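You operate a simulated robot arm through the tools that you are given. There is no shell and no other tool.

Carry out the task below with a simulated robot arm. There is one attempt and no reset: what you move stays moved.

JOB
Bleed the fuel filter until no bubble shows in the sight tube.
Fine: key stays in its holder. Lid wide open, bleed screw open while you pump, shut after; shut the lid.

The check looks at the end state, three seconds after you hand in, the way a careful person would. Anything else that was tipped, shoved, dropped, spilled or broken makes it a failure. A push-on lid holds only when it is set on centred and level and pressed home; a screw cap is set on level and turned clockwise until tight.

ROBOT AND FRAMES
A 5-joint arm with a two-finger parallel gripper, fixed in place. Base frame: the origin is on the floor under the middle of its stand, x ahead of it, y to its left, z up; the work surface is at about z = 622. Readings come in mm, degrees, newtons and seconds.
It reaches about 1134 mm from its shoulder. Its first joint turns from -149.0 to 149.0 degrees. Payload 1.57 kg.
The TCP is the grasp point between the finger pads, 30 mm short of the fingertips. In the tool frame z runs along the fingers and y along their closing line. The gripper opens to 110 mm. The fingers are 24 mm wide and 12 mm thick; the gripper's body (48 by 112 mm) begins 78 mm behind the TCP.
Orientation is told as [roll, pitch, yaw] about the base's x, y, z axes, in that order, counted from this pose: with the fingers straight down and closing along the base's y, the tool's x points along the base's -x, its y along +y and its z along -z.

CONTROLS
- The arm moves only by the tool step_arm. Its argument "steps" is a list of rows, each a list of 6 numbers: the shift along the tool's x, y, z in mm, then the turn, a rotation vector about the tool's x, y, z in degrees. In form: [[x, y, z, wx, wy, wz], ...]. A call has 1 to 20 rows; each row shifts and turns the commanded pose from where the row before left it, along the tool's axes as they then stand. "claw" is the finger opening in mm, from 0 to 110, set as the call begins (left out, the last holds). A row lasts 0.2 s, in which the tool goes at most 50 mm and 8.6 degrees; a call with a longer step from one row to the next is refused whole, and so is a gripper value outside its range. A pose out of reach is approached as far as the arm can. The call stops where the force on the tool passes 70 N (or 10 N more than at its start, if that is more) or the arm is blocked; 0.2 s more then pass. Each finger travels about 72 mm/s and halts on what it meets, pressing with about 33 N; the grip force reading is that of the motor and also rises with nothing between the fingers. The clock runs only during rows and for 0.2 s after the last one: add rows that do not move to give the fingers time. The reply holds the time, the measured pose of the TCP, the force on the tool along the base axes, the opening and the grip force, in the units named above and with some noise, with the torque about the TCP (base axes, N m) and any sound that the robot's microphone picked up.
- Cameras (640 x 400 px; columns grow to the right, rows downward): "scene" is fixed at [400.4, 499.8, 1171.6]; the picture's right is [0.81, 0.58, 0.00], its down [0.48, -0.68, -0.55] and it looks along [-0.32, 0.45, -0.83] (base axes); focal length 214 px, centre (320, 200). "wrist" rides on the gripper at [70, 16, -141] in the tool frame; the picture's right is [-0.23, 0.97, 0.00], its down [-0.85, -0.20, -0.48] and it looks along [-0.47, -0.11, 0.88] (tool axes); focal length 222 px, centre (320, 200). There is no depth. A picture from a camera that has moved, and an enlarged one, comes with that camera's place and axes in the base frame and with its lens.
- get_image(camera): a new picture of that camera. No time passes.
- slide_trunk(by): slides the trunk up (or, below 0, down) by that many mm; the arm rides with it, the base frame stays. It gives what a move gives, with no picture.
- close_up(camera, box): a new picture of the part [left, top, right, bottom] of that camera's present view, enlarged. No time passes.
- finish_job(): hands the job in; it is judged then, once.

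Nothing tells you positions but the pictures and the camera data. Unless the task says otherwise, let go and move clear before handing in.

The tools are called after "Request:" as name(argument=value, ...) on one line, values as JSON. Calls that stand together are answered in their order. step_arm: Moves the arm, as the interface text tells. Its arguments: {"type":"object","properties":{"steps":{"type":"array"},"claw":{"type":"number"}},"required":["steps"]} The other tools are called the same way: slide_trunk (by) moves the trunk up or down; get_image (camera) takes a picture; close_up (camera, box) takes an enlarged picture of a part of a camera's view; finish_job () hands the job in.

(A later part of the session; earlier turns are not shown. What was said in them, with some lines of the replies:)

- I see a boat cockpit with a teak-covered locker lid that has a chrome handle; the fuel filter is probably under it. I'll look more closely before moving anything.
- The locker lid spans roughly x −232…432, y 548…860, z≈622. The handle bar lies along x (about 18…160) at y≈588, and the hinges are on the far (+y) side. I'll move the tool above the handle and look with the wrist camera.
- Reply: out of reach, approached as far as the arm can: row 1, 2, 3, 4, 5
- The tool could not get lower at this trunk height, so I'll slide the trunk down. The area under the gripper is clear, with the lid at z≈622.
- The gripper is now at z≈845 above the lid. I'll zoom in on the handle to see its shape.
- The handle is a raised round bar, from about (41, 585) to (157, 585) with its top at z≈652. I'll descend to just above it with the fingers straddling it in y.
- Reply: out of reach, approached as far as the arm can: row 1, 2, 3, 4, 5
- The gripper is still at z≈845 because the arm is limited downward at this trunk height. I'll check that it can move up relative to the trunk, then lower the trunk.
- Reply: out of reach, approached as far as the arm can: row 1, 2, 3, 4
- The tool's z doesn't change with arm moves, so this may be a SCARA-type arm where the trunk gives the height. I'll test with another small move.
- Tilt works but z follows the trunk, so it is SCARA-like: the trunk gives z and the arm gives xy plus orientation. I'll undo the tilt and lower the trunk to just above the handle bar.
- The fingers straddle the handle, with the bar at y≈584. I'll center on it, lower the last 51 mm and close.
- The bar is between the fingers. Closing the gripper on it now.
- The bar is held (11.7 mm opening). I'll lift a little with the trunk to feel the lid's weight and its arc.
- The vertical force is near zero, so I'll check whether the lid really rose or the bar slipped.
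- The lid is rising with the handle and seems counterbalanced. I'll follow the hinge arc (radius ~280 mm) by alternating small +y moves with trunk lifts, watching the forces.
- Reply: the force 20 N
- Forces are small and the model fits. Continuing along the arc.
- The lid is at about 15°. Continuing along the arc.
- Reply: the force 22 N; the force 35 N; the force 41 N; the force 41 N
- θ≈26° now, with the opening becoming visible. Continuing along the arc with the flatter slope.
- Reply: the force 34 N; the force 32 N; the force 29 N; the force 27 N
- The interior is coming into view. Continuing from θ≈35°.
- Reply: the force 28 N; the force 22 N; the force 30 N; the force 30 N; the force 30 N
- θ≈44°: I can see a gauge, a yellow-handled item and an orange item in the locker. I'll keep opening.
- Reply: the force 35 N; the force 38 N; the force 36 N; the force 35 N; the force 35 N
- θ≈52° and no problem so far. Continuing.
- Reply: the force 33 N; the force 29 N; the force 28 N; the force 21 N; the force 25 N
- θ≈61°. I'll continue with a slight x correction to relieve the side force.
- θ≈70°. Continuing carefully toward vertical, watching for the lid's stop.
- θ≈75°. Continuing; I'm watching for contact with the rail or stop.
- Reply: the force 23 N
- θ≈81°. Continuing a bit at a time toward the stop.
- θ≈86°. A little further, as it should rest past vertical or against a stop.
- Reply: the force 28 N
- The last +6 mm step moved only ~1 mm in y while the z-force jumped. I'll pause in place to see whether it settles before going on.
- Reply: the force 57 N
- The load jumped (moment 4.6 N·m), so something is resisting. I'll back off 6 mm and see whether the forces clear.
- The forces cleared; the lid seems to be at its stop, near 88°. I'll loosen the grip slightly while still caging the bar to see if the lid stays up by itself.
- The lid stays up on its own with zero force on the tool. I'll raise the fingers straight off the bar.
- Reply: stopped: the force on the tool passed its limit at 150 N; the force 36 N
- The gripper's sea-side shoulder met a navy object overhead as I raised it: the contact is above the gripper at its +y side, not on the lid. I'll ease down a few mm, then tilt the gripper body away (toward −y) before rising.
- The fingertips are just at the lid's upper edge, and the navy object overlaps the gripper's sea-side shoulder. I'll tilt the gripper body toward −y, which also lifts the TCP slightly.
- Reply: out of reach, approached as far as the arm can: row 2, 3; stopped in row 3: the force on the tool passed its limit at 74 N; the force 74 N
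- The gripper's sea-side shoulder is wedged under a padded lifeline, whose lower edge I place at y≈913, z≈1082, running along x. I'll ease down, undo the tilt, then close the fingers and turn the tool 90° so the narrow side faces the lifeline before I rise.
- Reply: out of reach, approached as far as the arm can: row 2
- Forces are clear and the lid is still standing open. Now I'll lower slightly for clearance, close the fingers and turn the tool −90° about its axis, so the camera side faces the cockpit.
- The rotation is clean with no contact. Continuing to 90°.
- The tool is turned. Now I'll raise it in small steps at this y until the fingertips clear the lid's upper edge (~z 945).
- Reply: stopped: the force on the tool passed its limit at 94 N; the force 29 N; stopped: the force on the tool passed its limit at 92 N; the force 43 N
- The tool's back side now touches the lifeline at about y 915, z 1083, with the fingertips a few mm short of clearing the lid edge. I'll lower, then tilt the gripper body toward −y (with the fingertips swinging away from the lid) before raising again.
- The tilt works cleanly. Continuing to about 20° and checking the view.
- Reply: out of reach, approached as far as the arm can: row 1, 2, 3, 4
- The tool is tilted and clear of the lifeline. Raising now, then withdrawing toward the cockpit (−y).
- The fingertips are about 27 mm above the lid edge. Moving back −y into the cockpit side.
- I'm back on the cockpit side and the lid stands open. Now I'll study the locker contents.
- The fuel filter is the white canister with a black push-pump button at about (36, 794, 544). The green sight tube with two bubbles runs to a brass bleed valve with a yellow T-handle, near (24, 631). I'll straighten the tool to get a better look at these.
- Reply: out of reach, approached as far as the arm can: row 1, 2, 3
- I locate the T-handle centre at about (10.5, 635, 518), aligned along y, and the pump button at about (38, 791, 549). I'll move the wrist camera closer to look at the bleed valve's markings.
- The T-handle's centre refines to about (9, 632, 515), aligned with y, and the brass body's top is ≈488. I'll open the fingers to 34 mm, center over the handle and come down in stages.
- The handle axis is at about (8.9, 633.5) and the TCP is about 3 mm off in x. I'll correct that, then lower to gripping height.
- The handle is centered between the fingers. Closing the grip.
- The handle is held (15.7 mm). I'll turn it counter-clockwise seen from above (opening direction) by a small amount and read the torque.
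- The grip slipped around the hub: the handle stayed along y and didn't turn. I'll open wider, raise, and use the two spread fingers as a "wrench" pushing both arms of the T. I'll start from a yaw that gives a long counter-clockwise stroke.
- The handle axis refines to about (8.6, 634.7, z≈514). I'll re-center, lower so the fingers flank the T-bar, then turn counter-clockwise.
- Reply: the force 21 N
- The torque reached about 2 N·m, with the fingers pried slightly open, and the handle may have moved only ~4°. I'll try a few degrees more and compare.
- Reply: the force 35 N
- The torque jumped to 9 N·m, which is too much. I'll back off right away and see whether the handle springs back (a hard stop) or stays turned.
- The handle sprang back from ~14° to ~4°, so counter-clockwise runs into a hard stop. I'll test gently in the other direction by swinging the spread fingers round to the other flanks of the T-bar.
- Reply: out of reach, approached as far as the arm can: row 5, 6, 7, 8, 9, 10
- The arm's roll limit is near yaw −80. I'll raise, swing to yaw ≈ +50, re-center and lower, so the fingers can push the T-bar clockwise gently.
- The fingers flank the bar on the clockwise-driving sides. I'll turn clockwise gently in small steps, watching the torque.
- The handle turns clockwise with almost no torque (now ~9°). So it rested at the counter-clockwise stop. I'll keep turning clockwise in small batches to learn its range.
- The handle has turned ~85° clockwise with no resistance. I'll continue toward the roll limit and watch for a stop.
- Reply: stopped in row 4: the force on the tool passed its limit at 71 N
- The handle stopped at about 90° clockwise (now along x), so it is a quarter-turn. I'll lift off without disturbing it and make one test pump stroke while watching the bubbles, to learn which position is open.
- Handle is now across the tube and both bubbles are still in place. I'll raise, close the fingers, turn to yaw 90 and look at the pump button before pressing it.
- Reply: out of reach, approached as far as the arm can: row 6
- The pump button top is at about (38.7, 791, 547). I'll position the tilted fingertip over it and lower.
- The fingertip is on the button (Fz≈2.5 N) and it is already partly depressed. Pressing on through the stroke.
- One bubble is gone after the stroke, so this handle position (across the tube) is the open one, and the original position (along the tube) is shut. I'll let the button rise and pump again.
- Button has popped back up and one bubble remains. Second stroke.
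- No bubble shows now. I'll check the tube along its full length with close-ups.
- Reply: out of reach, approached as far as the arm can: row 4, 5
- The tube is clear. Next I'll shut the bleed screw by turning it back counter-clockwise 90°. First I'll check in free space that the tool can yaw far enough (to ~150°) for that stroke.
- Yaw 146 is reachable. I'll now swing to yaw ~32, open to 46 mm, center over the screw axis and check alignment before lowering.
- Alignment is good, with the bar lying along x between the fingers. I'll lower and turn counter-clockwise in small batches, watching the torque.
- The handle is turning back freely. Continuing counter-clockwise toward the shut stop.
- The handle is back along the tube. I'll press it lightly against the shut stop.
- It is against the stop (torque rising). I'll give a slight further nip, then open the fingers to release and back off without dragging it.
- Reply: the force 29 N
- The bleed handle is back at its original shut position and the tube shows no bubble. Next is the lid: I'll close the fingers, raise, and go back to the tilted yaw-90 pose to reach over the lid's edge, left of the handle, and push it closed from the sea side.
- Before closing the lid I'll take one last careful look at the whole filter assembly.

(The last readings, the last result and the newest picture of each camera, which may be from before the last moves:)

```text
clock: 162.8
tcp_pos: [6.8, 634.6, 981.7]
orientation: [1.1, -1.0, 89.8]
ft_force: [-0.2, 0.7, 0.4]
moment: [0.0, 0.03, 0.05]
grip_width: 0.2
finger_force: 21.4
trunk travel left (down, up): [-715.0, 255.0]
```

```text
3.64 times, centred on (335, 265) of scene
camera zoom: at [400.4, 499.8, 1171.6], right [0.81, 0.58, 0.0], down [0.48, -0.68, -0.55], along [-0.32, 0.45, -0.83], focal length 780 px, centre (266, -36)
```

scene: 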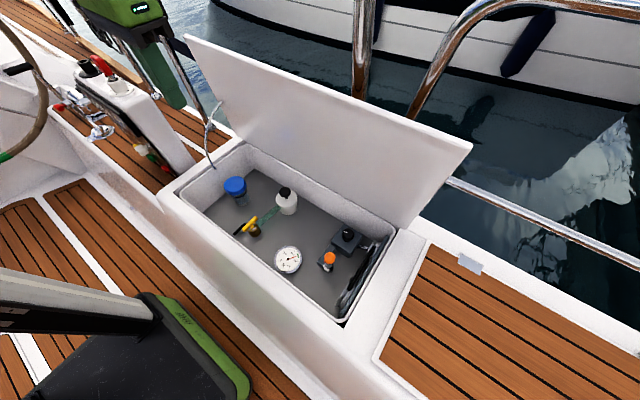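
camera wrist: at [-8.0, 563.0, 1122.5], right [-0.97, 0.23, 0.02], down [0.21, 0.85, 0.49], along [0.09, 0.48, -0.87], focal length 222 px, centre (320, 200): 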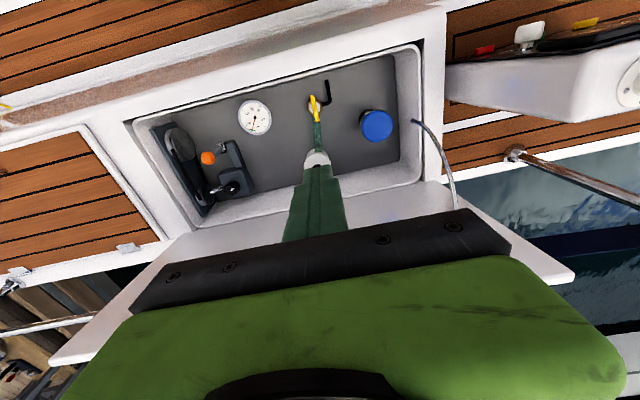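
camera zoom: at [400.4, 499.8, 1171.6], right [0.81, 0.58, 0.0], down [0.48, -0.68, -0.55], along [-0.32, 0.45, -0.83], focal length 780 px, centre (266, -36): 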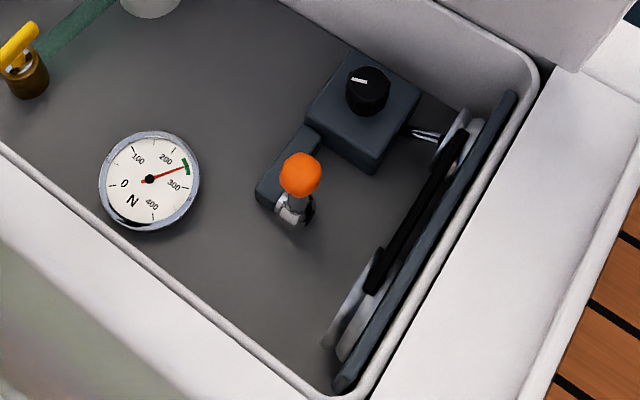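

Everything matches its original state apart from the bubbles, which are gone. Now I'll tilt and carry the fingertips over the lid's edge at x≈−12.

Request:
step_arm(steps=[[0, 19, 0, 0, -5.5, 0], [0, 0, 0, 0, -5.5, 0], [0, 0, 0, 0, -5.5, 0], [0, 0, 0, 0, -5.5, 0], [0, 0, 0, 0, 0, 0]])

Request:
slide_trunk(by=8)

Request:
step_arm(steps=[[-41.5, 0, 17.3, 0, 0, 0], [-41.5, 0, 17.3, 0, 0, 0], [-41.5, 0, 17.3, 0, 0, 0], [0, 0, 0, 0, 0, 0]])

Request:
get_image(camera="wrist")

Request:
get_image(camera="scene")

```text
clock: 164.0
tcp_pos: [-11.6, 636.8, 1000.6]
orientation: [1.1, -23.0, 89.4]
ft_force: [0.0, 0.0, 0.3]
moment: [0.0, -0.01, 0.01]
grip_width: 0.0
finger_force: 20.9
out of reach, approached as far as the arm can: row 2, 3, 4
trunk travel left (down, up): [-715.0, 255.0]
```

```text
clock: 164.6
tcp_pos: [-12.0, 634.8, 1008.6]
orientation: [1.2, -22.9, 89.3]
ft_force: [-0.3, -0.1, 0.4]
moment: [-0.02, 0.0, -0.03]
grip_width: 0.0
finger_force: 21.9
trunk travel left (down, up): [-723.0, 247.0]
```

```text
clock: 165.6
tcp_pos: [-10.2, 767.8, 1008.7]
orientation: [1.3, -22.9, 89.4]
ft_force: [0.0, -0.4, 0.7]
moment: [0.01, 0.0, 0.02]
grip_width: 0.2
finger_force: 21.7
trunk travel left (down, up): [-723.0, 247.0]
```

```text
taken
camera wrist: at [-26.1, 648.7, 1112.2], right [-0.97, 0.21, 0.11], down [0.22, 0.6, 0.77], along [0.1, 0.77, -0.63], focal length 222 px, centre (320, 200)
```

wrist: 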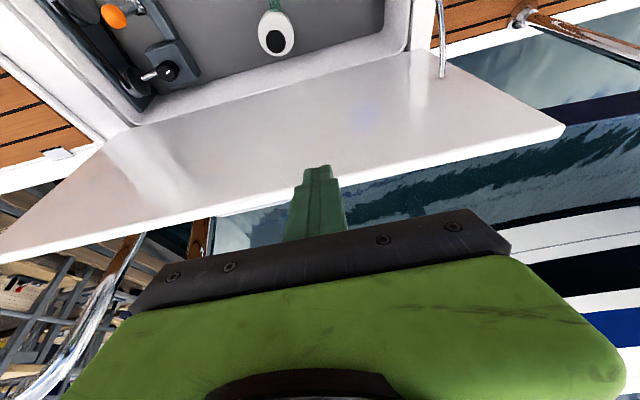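

```text
taken
```

scene: 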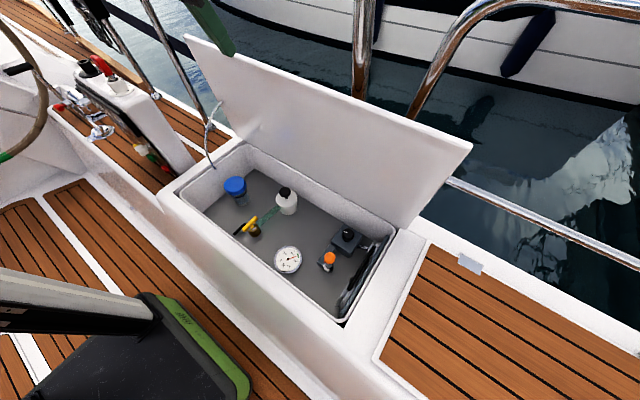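

Request:
step_arm(steps=[[-41.5, 0, 17.3, 0, 0, 0], [-41.5, 0, 17.3, 0, 0, 0], [-4.6, 0, 2, 0, 0, 0], [0, 0, 0, 0, 0, 0]])

Request:
get_image(camera="wrist")

Request:
close_up(camera="scene", box=[160, 0, 330, 130])

```text
clock: 166.6
tcp_pos: [-9.8, 866.4, 1007.7]
orientation: [1.2, -22.8, 89.4]
ft_force: [0.5, -0.3, 0.4]
moment: [0.02, 0.01, 0.01]
grip_width: 0.0
finger_force: 21.6
trunk travel left (down, up): [-723.0, 247.0]
```

```text
taken
camera wrist: at [-25.3, 747.3, 1112.1], right [-0.97, 0.21, 0.11], down [0.22, 0.6, 0.77], along [0.1, 0.77, -0.63], focal length 222 px, centre (320, 200)
```

wrist: 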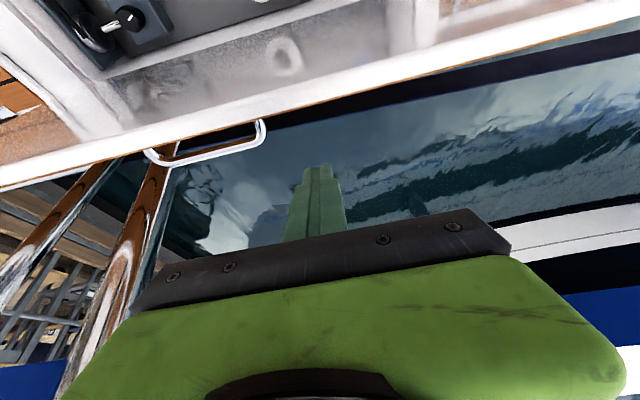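

```text
3.08 times, centred on (245, 65) of scene
camera zoom: at [400.4, 499.8, 1171.6], right [0.81, 0.58, 0.0], down [0.48, -0.68, -0.55], along [-0.32, 0.45, -0.83], focal length 660 px, centre (551, 615)
```

zoom: 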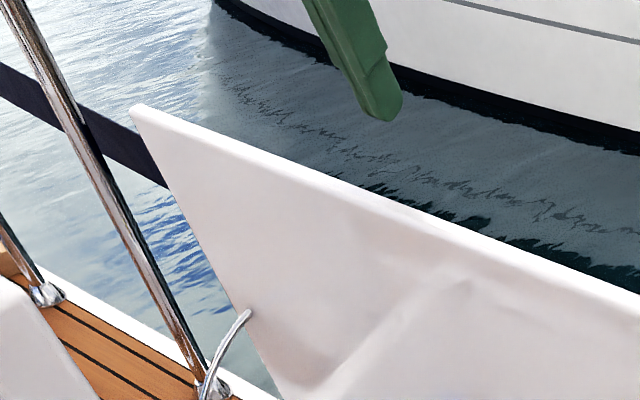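

The fingers are on the sea side of the lid, left of the handle. I'll lower so the tips are below the lid's upper edge.

Request:
slide_trunk(by=-35)

Request:
slide_trunk(by=-18)

Request:
close_up(camera="scene", box=[160, 0, 330, 130])

Request:
get_image(camera="wrist")

```text
clock: 167.3
tcp_pos: [-9.2, 866.9, 973.3]
orientation: [1.2, -22.9, 89.2]
ft_force: [0.3, -0.1, 0.3]
moment: [0.01, -0.02, 0.01]
grip_width: 0.0
finger_force: 21.3
trunk travel left (down, up): [-688.0, 282.0]
```

```text
clock: 168.0
tcp_pos: [-9.4, 865.5, 955.9]
orientation: [1.2, -23.0, 89.3]
ft_force: [0.2, 0.0, -0.2]
moment: [-0.03, 0.01, 0.0]
grip_width: 0.0
finger_force: 21.4
trunk travel left (down, up): [-670.0, 300.0]
```

```text
3.08 times, centred on (245, 65) of scene
camera zoom: at [400.4, 499.8, 1171.6], right [0.81, 0.58, 0.0], down [0.48, -0.68, -0.55], along [-0.32, 0.45, -0.83], focal length 660 px, centre (551, 615)
```

zoom: 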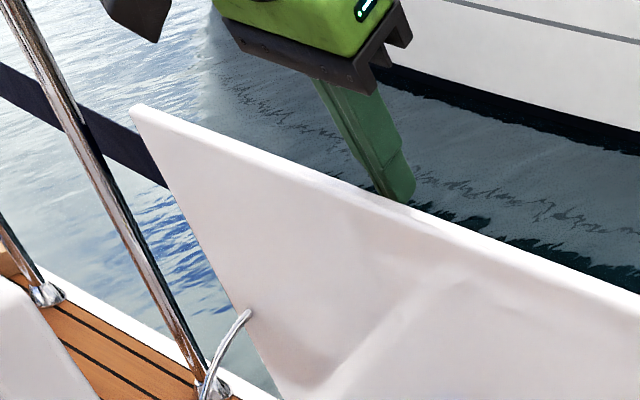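

```text
taken
camera wrist: at [-25.2, 747.1, 1059.2], right [-0.97, 0.21, 0.11], down [0.22, 0.6, 0.77], along [0.1, 0.77, -0.63], focal length 222 px, centre (320, 200)
```

wrist: 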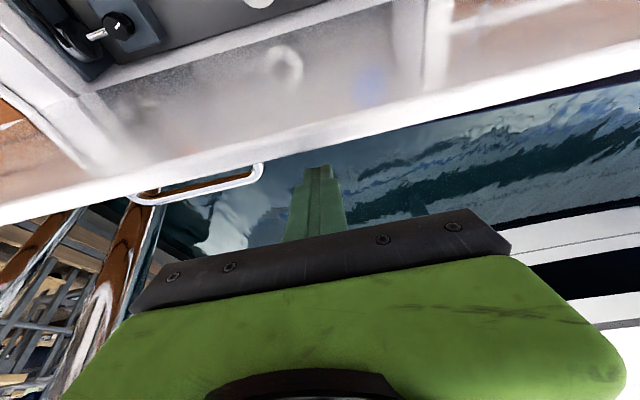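

The tip is just below the lid's top edge on the sea side. Pushing toward −y in small steps.

Request:
step_arm(steps=[[7.4, 0, -3.1, 0, 0, 0], [7.4, 0, -3.1, 0, 0, 0], [0, 0, 0, 0, 0, 0]])

Request:
step_arm(steps=[[7.4, 0, -3.1, 0, 0, 0], [7.4, 0, -3.1, 0, 0, 0], [0, 0, 0, 0, 0, 0]])

Request:
get_image(camera="scene")

Request:
get_image(camera="wrist")

```text
clock: 168.8
tcp_pos: [-7.6, 850.3, 956.1]
orientation: [1.2, -23.0, 89.3]
ft_force: [-0.3, 0.4, 0.2]
moment: [0.01, -0.01, 0.05]
grip_width: 0.0
finger_force: 21.4
trunk travel left (down, up): [-670.0, 300.0]
```

```text
clock: 169.6
tcp_pos: [-7.2, 834.2, 955.2]
orientation: [1.2, -23.0, 89.3]
ft_force: [-0.1, 1.0, 0.1]
moment: [0.04, -0.01, -0.02]
grip_width: 0.3
finger_force: 21.2
trunk travel left (down, up): [-670.0, 300.0]
```

```text
taken
```

scene: 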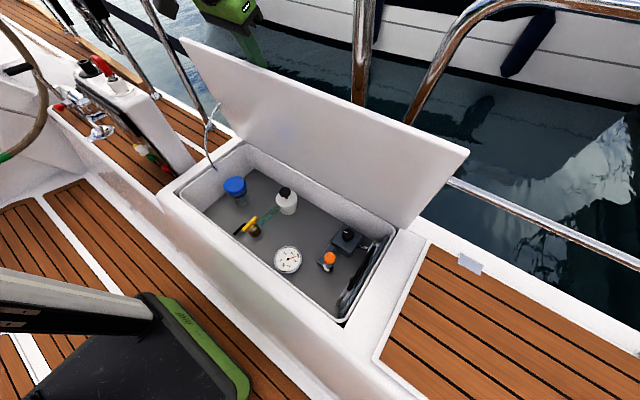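

```text
taken
camera wrist: at [-23.9, 715.3, 1059.1], right [-0.97, 0.21, 0.11], down [0.22, 0.6, 0.77], along [0.1, 0.77, -0.63], focal length 222 px, centre (320, 200)
```

wrist: 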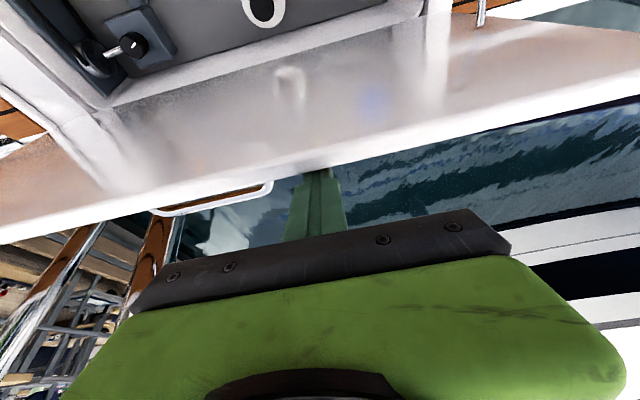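

Contact is made and the lid is moving with very little force. I'll continue −y while lowering in step so the tip stays behind the edge.

Request:
step_arm(steps=[[7.4, 0, -3.1, 0, 0, 0], [7.4, 0, -3.1, 0, 0, 0], [7.4, 0, -3.1, 0, 0, 0], [0, 0, 0, 0, 0, 0]])

Request:
slide_trunk(by=-8)

Request:
step_arm(steps=[[7.4, 0, -3.1, 0, 0, 0], [7.4, 0, -3.1, 0, 0, 0], [7.4, 0, -3.1, 0, 0, 0], [0, 0, 0, 0, 0, 0]])

Request:
get_image(camera="scene")

Request:
get_image(camera="wrist")

```text
clock: 170.6
tcp_pos: [-8.2, 810.8, 955.1]
orientation: [1.2, -22.9, 89.3]
ft_force: [-0.6, 0.0, -0.3]
moment: [0.04, 0.0, 0.0]
grip_width: 0.1
finger_force: 21.3
trunk travel left (down, up): [-670.0, 300.0]
```

```text
clock: 171.2
tcp_pos: [-8.1, 809.4, 947.4]
orientation: [1.2, -22.9, 89.4]
ft_force: [1.1, -4.5, 9.8]
moment: [-0.15, -0.15, -0.08]
grip_width: 0.0
finger_force: 21.4
trunk travel left (down, up): [-662.0, 308.0]
```

```text
clock: 172.2
tcp_pos: [-8.1, 785.9, 948.4]
orientation: [1.2, -22.9, 89.3]
ft_force: [-0.5, 0.3, 0.1]
moment: [0.02, 0.0, 0.02]
grip_width: 0.0
finger_force: 22.2
trunk travel left (down, up): [-662.0, 308.0]
```

```text
taken
```

scene: 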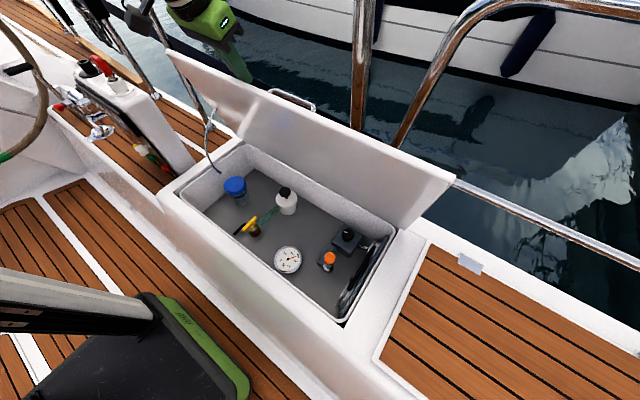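

```text
taken
camera wrist: at [-23.5, 666.9, 1051.1], right [-0.97, 0.21, 0.11], down [0.22, 0.6, 0.77], along [0.1, 0.77, -0.63], focal length 222 px, centre (320, 200)
```

wrist: 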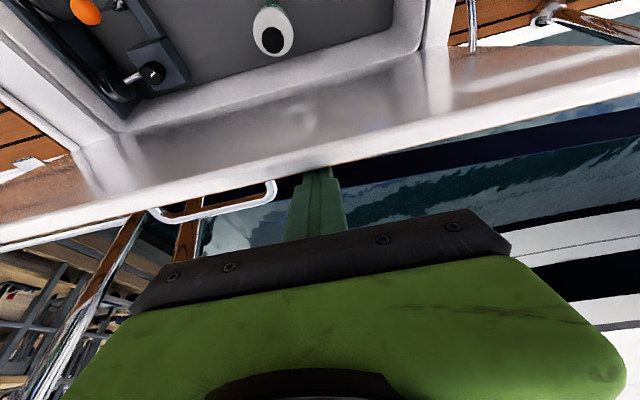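

Request:
slide_trunk(by=-12)

Request:
step_arm(steps=[[7.4, 0, -3.1, 0, 0, 0], [7.4, 0, -3.1, 0, 0, 0], [7.4, 0, -3.1, 0, 0, 0], [0, 0, 0, 0, 0, 0]])

Request:
slide_trunk(by=-12)

Request:
step_arm(steps=[[7.4, 0, -3.1, 0, 0, 0], [7.4, 0, -3.1, 0, 0, 0], [7.4, 0, -3.1, 0, 0, 0], [0, 0, 0, 0, 0, 0]])

Request:
get_image(camera="scene")

Request:
get_image(camera="wrist")

```text
clock: 172.8
tcp_pos: [-7.9, 782.4, 940.4]
orientation: [1.2, -23.2, 89.4]
ft_force: [0.3, -20.6, 52.6]
moment: [-0.76, -0.61, -0.21]
grip_width: 0.0
finger_force: 21.4
trunk travel left (down, up): [-650.0, 320.0]
```

```text
clock: 173.8
tcp_pos: [-8.7, 763.7, 935.5]
orientation: [1.2, -23.0, 89.4]
ft_force: [-0.9, -0.1, 0.4]
moment: [0.04, 0.03, -0.01]
grip_width: 0.0
finger_force: 21.2
trunk travel left (down, up): [-650.0, 320.0]
```

```text
clock: 174.3
tcp_pos: [-7.6, 755.0, 931.1]
orientation: [1.2, -23.2, 89.4]
ft_force: [0.4, -28.2, 59.6]
moment: [-0.83, -0.68, -0.34]
grip_width: 0.0
finger_force: 21.7
trunk travel left (down, up): [-640.0, 330.0]
stopped: the force on the tool passed its limit at 77 N (the readings are from after the stop); the commanded pose is now the measured one
```

```text
clock: 175.3
tcp_pos: [-8.8, 737.4, 925.2]
orientation: [1.2, -22.9, 89.3]
ft_force: [0.9, 0.5, 0.6]
moment: [-0.05, -0.01, -0.02]
grip_width: 0.1
finger_force: 20.8
trunk travel left (down, up): [-640.0, 330.0]
```

```text
taken
```

scene: 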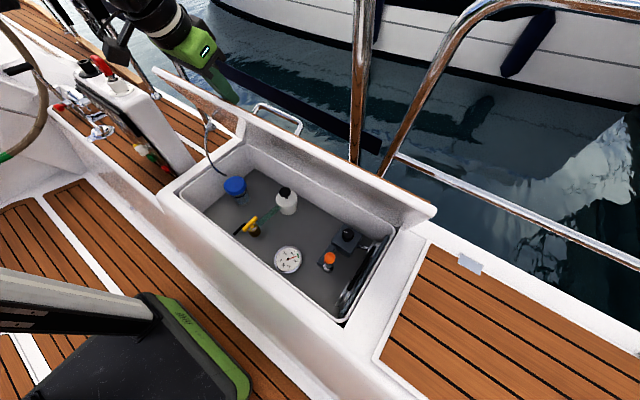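

```text
taken
camera wrist: at [-24.1, 619.2, 1028.4], right [-0.97, 0.21, 0.11], down [0.22, 0.6, 0.77], along [0.1, 0.77, -0.63], focal length 222 px, centre (320, 200)
```

wrist: 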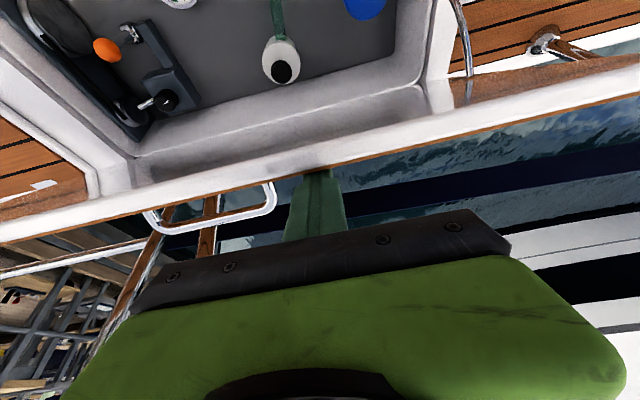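

The lid is at ~67° and stays put by itself. The lifeline is no longer near the gripper, so I'll back off a little, straighten the tool upright, and continue pushing with vertical fingers.

Request:
step_arm(steps=[[-18.4, 0, 7.8, 0, 0, 0], [-18.4, 0, 7.8, 0, 0, 0], [0, 0, 0, 0, 5.7, 0], [0, 0, 0, 0, 5.7, 0], [0, 0, 0, 0, 5.7, 0], [0, 0, 0, 0, 5.7, 0], [0, 0, 0, 0, 0, 0]])

Request:
get_image(camera="scene")

Request:
get_image(camera="wrist")

```text
clock: 176.9
tcp_pos: [-9.9, 776.8, 907.3]
orientation: [1.0, -0.1, 89.8]
ft_force: [1.0, -0.9, -0.3]
moment: [0.01, 0.0, 0.05]
grip_width: 0.2
finger_force: 21.6
out of reach, approached as far as the arm can: row 3, 4, 5
trunk travel left (down, up): [-640.0, 330.0]
```

```text
taken
```

scene: 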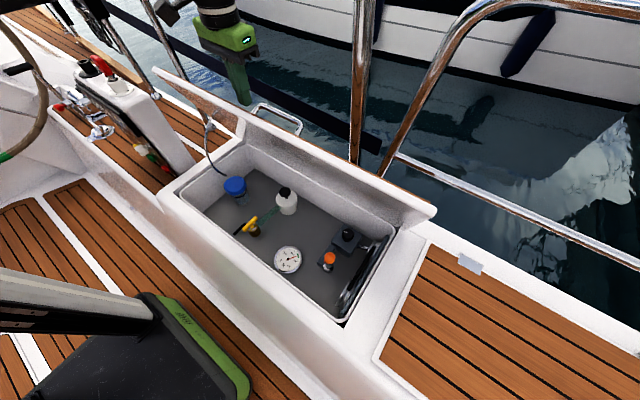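

```text
taken
camera wrist: at [-24.1, 707.4, 1048.1], right [-0.97, 0.23, 0.02], down [0.21, 0.85, 0.48], along [0.09, 0.47, -0.88], focal length 222 px, centre (320, 200)
```

wrist: 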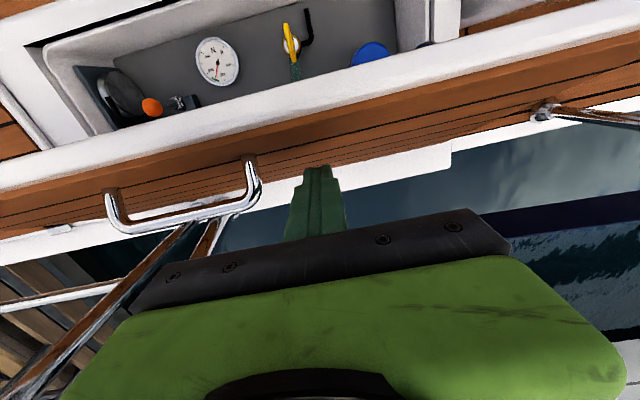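

The lid holds at ~67°. Pushing −y with the upright fingers on its top face.

Request:
step_arm(steps=[[8, 0, 0, 0, 0, 0], [8, 0, 0, 0, 0, 0], [8, 0, 0, 0, 0, 0], [8, 0, 0, 0, 0, 0], [8, 0, 0, 0, 0, 0], [0, 0, 0, 0, 0, 0]])

Request:
step_arm(steps=[[8, 0, 0, 0, 0, 0], [8, 0, 0, 0, 0, 0], [8, 0, 0, 0, 0, 0], [8, 0, 0, 0, 0, 0], [0, 0, 0, 0, 0, 0]])

Request:
get_image(camera="scene")

Request:
get_image(camera="wrist")

```text
clock: 178.3
tcp_pos: [-9.6, 736.8, 906.0]
orientation: [1.1, -0.1, 89.9]
ft_force: [-0.3, 0.2, -0.6]
moment: [-0.02, -0.02, 0.02]
grip_width: 0.0
finger_force: 21.6
trunk travel left (down, up): [-640.0, 330.0]
```

```text
clock: 179.5
tcp_pos: [-9.8, 704.9, 906.9]
orientation: [1.0, -0.1, 89.8]
ft_force: [0.4, -0.3, 0.6]
moment: [-0.01, -0.03, -0.01]
grip_width: 0.0
finger_force: 21.2
trunk travel left (down, up): [-640.0, 330.0]
```

```text
taken
```

scene: 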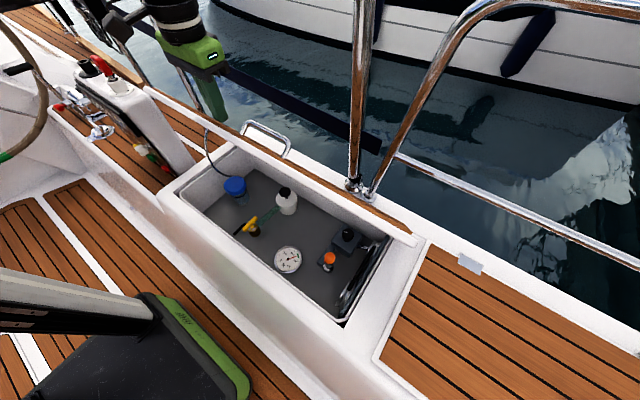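

```text
taken
camera wrist: at [-24.1, 635.3, 1048.1], right [-0.97, 0.23, 0.02], down [0.21, 0.85, 0.48], along [0.09, 0.47, -0.88], focal length 222 px, centre (320, 200)
```

wrist: 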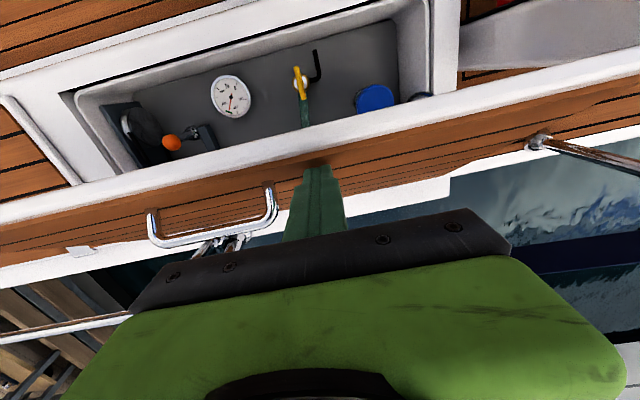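

The lid is at ~57°. Now I'll press it down by lowering the trunk with the tips on its top face.

Request:
slide_trunk(by=-15)

Request:
slide_trunk(by=-15)

Request:
slide_trunk(by=-15)

Request:
get_image(camera="scene")

Request:
get_image(camera="wrist")

```text
clock: 180.1
tcp_pos: [-9.9, 705.1, 891.8]
orientation: [1.0, -0.2, 89.7]
ft_force: [-0.7, -0.3, -0.5]
moment: [-0.05, 0.01, 0.01]
grip_width: 0.3
finger_force: 21.7
trunk travel left (down, up): [-625.0, 345.0]
```

```text
clock: 180.8
tcp_pos: [-7.9, 705.6, 876.1]
orientation: [1.2, -0.2, 89.8]
ft_force: [0.7, -0.5, 0.0]
moment: [0.0, -0.03, -0.02]
grip_width: 0.0
finger_force: 21.1
trunk travel left (down, up): [-610.0, 360.0]
```

```text
clock: 181.4
tcp_pos: [-8.0, 704.7, 862.0]
orientation: [1.0, -0.2, 89.8]
ft_force: [-0.2, -0.3, -0.3]
moment: [0.0, -0.02, 0.01]
grip_width: 0.1
finger_force: 21.3
trunk travel left (down, up): [-595.0, 375.0]
```

```text
taken
```

scene: 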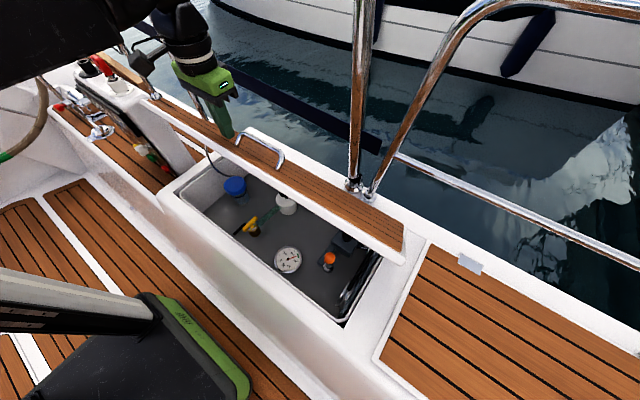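

```text
taken
camera wrist: at [-24.0, 635.4, 1003.0], right [-0.97, 0.23, 0.02], down [0.21, 0.85, 0.48], along [0.09, 0.47, -0.88], focal length 222 px, centre (320, 200)
```

wrist: 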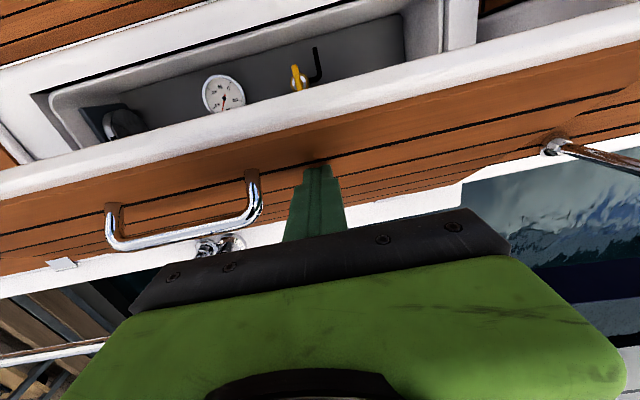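

Smooth, with no force. I'll wait a moment to check the lid isn't creeping by itself.

Request:
step_arm(steps=[[0, 0, 0, 0, 0, 0], [0, 0, 0, 0, 0, 0], [0, 0, 0, 0, 0, 0], [0, 0, 0, 0, 0, 0]])

Request:
get_image(camera="scene")

```text
clock: 182.4
tcp_pos: [-8.3, 706.1, 863.0]
orientation: [1.1, -0.1, 89.8]
ft_force: [-0.1, 0.4, -0.4]
moment: [0.02, 0.03, -0.03]
grip_width: 0.2
finger_force: 21.4
trunk travel left (down, up): [-595.0, 375.0]
```

```text
taken
```

scene: 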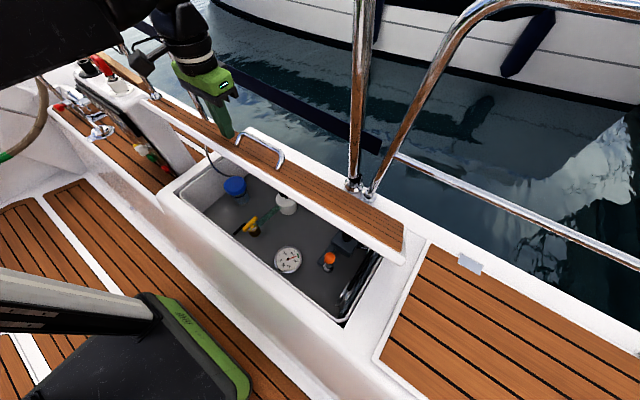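

The lid stays where it's put. Continuing down.

Request:
slide_trunk(by=-25)

Request:
slide_trunk(by=-25)

Request:
slide_trunk(by=-25)

Request:
slide_trunk(by=-25)

Request:
get_image(camera="scene")

Request:
get_image(camera="wrist")

```text
clock: 183.1
tcp_pos: [-9.9, 706.1, 836.6]
orientation: [1.1, -0.1, 89.8]
ft_force: [0.0, 0.7, 0.2]
moment: [-0.03, 0.0, -0.02]
grip_width: 0.3
finger_force: 21.6
trunk travel left (down, up): [-570.0, 400.0]
```

```text
clock: 183.8
tcp_pos: [-7.1, 706.2, 811.1]
orientation: [1.1, -0.3, 89.7]
ft_force: [-0.3, -0.2, 0.7]
moment: [0.01, 0.0, 0.01]
grip_width: 0.1
finger_force: 20.4
trunk travel left (down, up): [-545.0, 425.0]
```

```text
clock: 184.5
tcp_pos: [-9.6, 705.2, 786.3]
orientation: [1.1, -0.2, 89.8]
ft_force: [-0.1, 0.5, 0.0]
moment: [0.0, -0.02, 0.01]
grip_width: 0.0
finger_force: 21.8
trunk travel left (down, up): [-520.0, 450.0]
```

```text
clock: 185.2
tcp_pos: [-8.7, 705.0, 761.9]
orientation: [1.2, -0.2, 89.8]
ft_force: [-0.2, 0.8, -0.5]
moment: [-0.01, -0.05, -0.02]
grip_width: 0.0
finger_force: 21.5
trunk travel left (down, up): [-495.0, 475.0]
```

```text
taken
```

scene: 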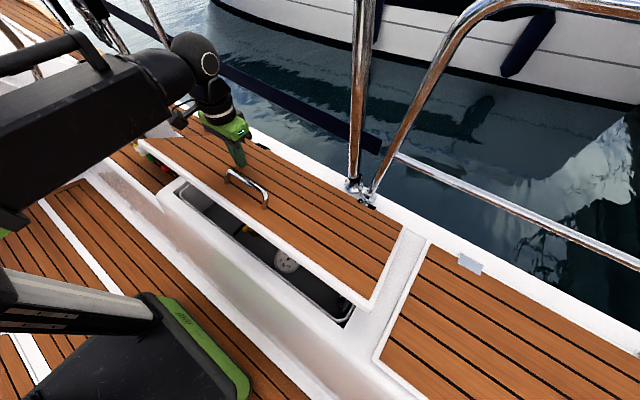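

```text
taken
camera wrist: at [-24.0, 635.4, 903.0], right [-0.97, 0.23, 0.02], down [0.21, 0.85, 0.48], along [0.09, 0.47, -0.88], focal length 222 px, centre (320, 200)
```

wrist: 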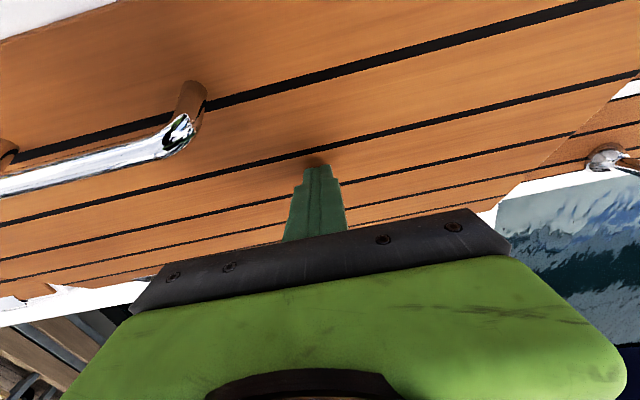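

The lid is at ~30°. Continuing down gently.

Request:
slide_trunk(by=-25)

Request:
slide_trunk(by=-25)

Request:
slide_trunk(by=-25)

Request:
slide_trunk(by=-12)

Request:
get_image(camera="scene")

Request:
get_image(camera="wrist")

```text
clock: 185.9
tcp_pos: [-8.2, 704.9, 736.1]
orientation: [1.0, -0.2, 89.8]
ft_force: [-0.9, 0.1, -0.2]
moment: [0.05, -0.01, -0.02]
grip_width: 0.0
finger_force: 21.7
trunk travel left (down, up): [-470.0, 500.0]
```

```text
clock: 186.7
tcp_pos: [-9.6, 704.5, 712.8]
orientation: [1.2, -0.2, 89.8]
ft_force: [-0.1, 0.2, 0.7]
moment: [-0.03, -0.01, 0.02]
grip_width: 0.1
finger_force: 21.2
trunk travel left (down, up): [-445.0, 525.0]
```

```text
clock: 187.4
tcp_pos: [-9.6, 704.7, 685.5]
orientation: [1.0, -0.2, 89.8]
ft_force: [0.2, 0.6, -0.3]
moment: [-0.01, -0.01, -0.02]
grip_width: 0.0
finger_force: 21.2
trunk travel left (down, up): [-420.0, 550.0]
```

```text
clock: 188.0
tcp_pos: [-8.6, 705.4, 673.3]
orientation: [1.1, -0.2, 89.7]
ft_force: [-0.2, -0.8, 0.5]
moment: [0.0, 0.0, 0.0]
grip_width: 0.0
finger_force: 21.1
trunk travel left (down, up): [-408.0, 562.0]
```

```text
taken
```

scene: 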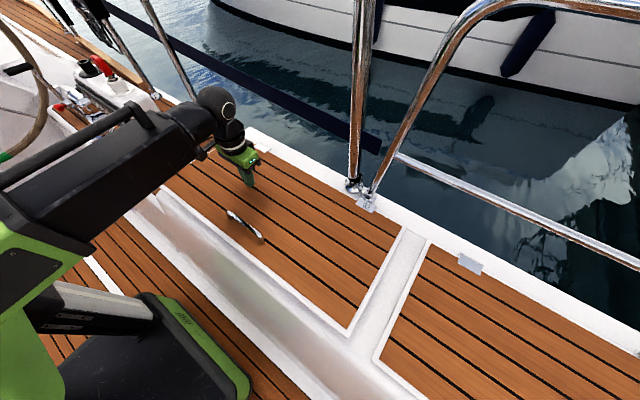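

```text
taken
camera wrist: at [-24.0, 635.5, 816.0], right [-0.97, 0.23, 0.02], down [0.21, 0.85, 0.48], along [0.09, 0.47, -0.88], focal length 222 px, centre (320, 200)
```

wrist: 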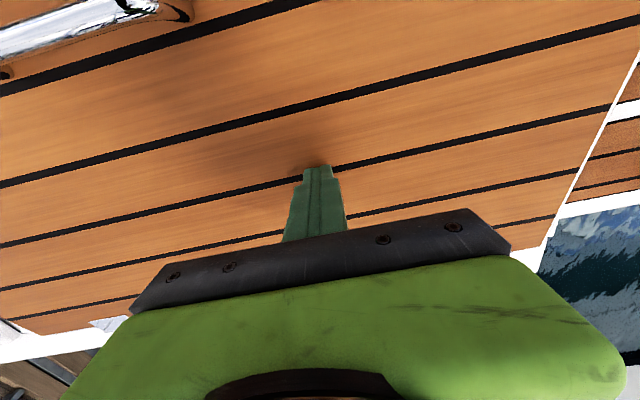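

Nearly shut. Final gentle lowering until it seats.

Request:
slide_trunk(by=-10)

Request:
slide_trunk(by=-6)

Request:
slide_trunk(by=-4)

Request:
slide_trunk(by=-3)

Request:
close_up(camera="scene", box=[140, 120, 460, 340])

```text
clock: 188.5
tcp_pos: [-9.1, 704.6, 663.4]
orientation: [1.2, -0.3, 89.8]
ft_force: [0.0, -0.3, 0.2]
moment: [0.01, 0.01, 0.01]
grip_width: 0.2
finger_force: 21.0
trunk travel left (down, up): [-398.0, 572.0]
```

```text
clock: 189.1
tcp_pos: [-7.4, 705.1, 658.9]
orientation: [1.0, -0.3, 89.8]
ft_force: [0.9, -0.6, 0.3]
moment: [0.0, 0.02, -0.03]
grip_width: 0.0
finger_force: 21.3
trunk travel left (down, up): [-392.0, 578.0]
```

```text
clock: 189.6
tcp_pos: [-8.8, 705.8, 654.1]
orientation: [1.2, -0.2, 89.7]
ft_force: [-0.2, -0.2, 0.1]
moment: [0.03, -0.03, -0.01]
grip_width: 0.1
finger_force: 21.3
trunk travel left (down, up): [-388.0, 582.0]
```

```text
clock: 190.1
tcp_pos: [-8.3, 705.0, 652.2]
orientation: [1.2, -0.1, 89.8]
ft_force: [0.0, 2.2, 11.4]
moment: [0.06, -0.11, 0.0]
grip_width: 0.1
finger_force: 21.0
trunk travel left (down, up): [-385.0, 585.0]
```

```text
1.82 times, centred on (300, 230) of scene
camera zoom: at [400.4, 499.8, 1171.6], right [0.81, 0.58, 0.0], down [0.48, -0.68, -0.55], along [-0.32, 0.45, -0.83], focal length 390 px, centre (356, 146)
```

zoom: 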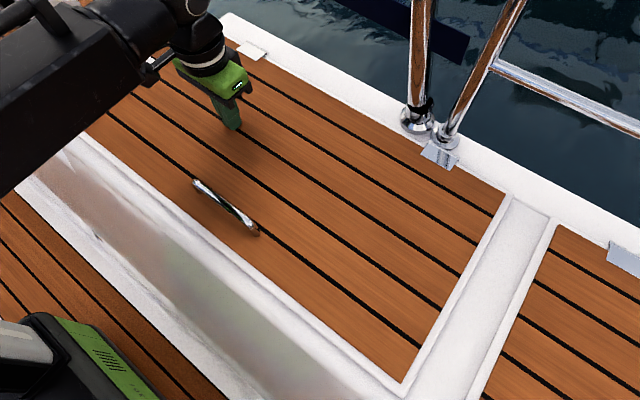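

The lid corner is back at its original pixel position and force is rising, so it's seated. One last small press, then I'll rise clear.

Request:
slide_trunk(by=-2)

Request:
slide_trunk(by=300)

Request:
get_image(camera="scene")

Request:
get_image(camera="wrist")

```text
clock: 190.7
tcp_pos: [-9.4, 705.6, 651.0]
orientation: [1.1, -0.5, 89.9]
ft_force: [-0.5, 17.7, 52.3]
moment: [0.0, -0.2, 0.07]
grip_width: 0.2
finger_force: 21.2
trunk travel left (down, up): [-383.0, 587.0]
```

```text
clock: 193.7
tcp_pos: [-8.2, 705.0, 949.0]
orientation: [1.1, -0.1, 89.7]
ft_force: [-0.2, 0.2, 0.2]
moment: [-0.01, 0.0, 0.0]
grip_width: 0.2
finger_force: 21.2
trunk travel left (down, up): [-683.0, 287.0]
```

```text
taken
```

scene: 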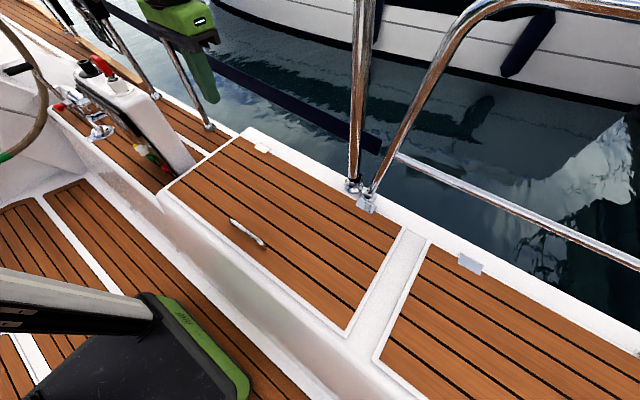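

```text
taken
camera wrist: at [-24.1, 635.5, 1091.0], right [-0.97, 0.23, 0.02], down [0.21, 0.85, 0.48], along [0.09, 0.47, -0.88], focal length 222 px, centre (320, 200)
```

wrist: 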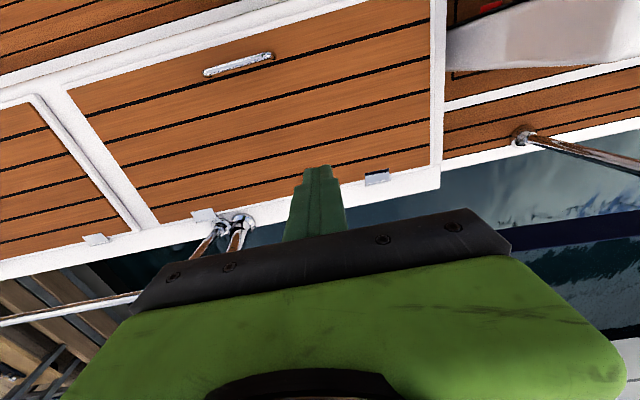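

The lid looks exactly as at the start. I'll check the lid's edges and the helm area for anything disturbed before handing in.

Request:
close_up(camera="scene", box=[140, 120, 360, 340])

Request:
close_up(camera="scene", box=[0, 20, 220, 200])

Request:
close_up(camera="scene", box=[320, 280, 420, 360])

```text
1.82 times, centred on (250, 230) of scene
camera zoom: at [400.4, 499.8, 1171.6], right [0.81, 0.58, 0.0], down [0.48, -0.68, -0.55], along [-0.32, 0.45, -0.83], focal length 390 px, centre (447, 146)
```

zoom: 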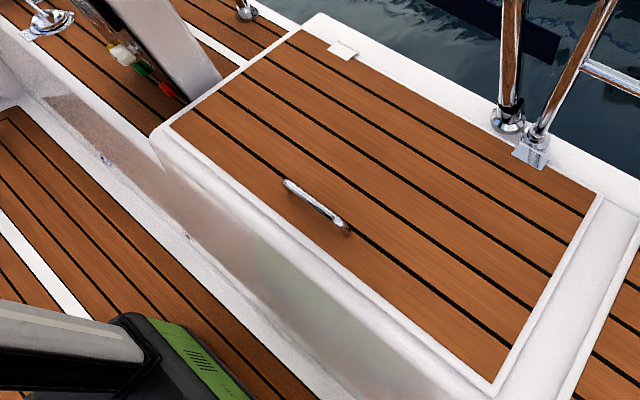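

```text
2.22 times, centred on (110, 110) of scene
camera zoom: at [400.4, 499.8, 1171.6], right [0.81, 0.58, 0.0], down [0.48, -0.68, -0.55], along [-0.32, 0.45, -0.83], focal length 477 px, centre (787, 400)
```

zoom: 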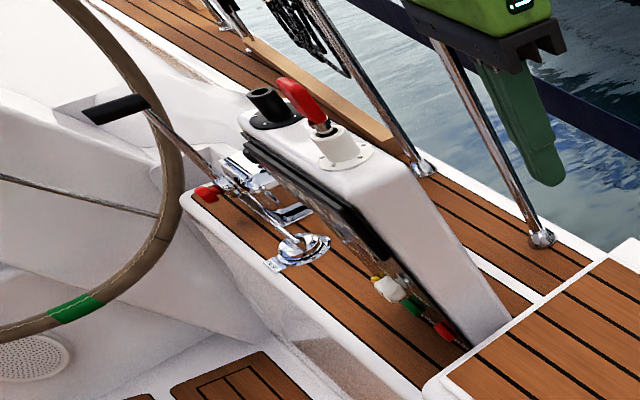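

```text
5.00 times, centred on (370, 320) of scene
camera zoom: at [400.4, 499.8, 1171.6], right [0.81, 0.58, 0.0], down [0.48, -0.68, -0.55], along [-0.32, 0.45, -0.83], focal length 1072 px, centre (70, -400)
```

zoom: 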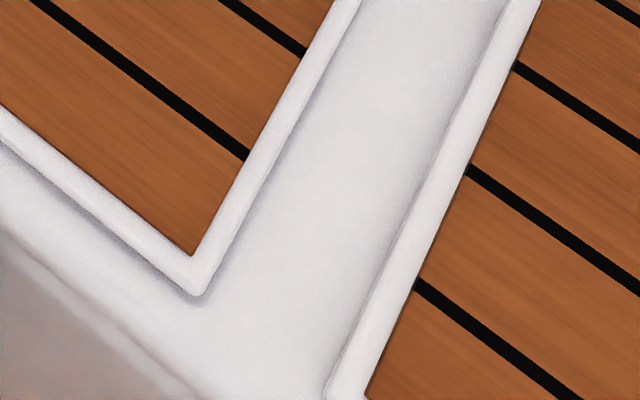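

The lid is down flush, and the helm area looks unchanged from the start. The sight tube showed no bubbles, the bleed screw is shut, and the arm is clear. Handing in.

Request:
finish_job()

```text
The job is handed in.
```

I bled the fuel filter until no bubble showed in the sight tube, shut the bleed screw and shut the lid. The job is handed in. I haven't seen the check's result.

- **Bleeding:** I opened the lid to about 88°, where it stood by itself. With the bleed screw open, two pump strokes cleared both bubbles, one per stroke.
- **Bleed screw direction:** It opens clockwise, a quarter turn until the handle lies across the tube. It shuts counter-clockwise, with the handle along the tube. I turned it back to that stop and nipped it lightly.
- **Too much force on the bleed screw:** I first tried counter-clockwise and pushed it against its shut stop with about 9 N·m. It sprang back when I let go. It turned freely afterwards and looks the same as before.
- **Lifeline contact:** The gripper pressed up against the padded lifeline several times while I was clearing the lid, up to about 150 N. I saw no damage, but I had no good view of the lifeline itself.
- **End state:** The lid is flush in its original position, the other things in the locker were unchanged when I shut it, and the helm area looks untouched. I never identified the key or its holder, but I took nothing out. The arm is clear.
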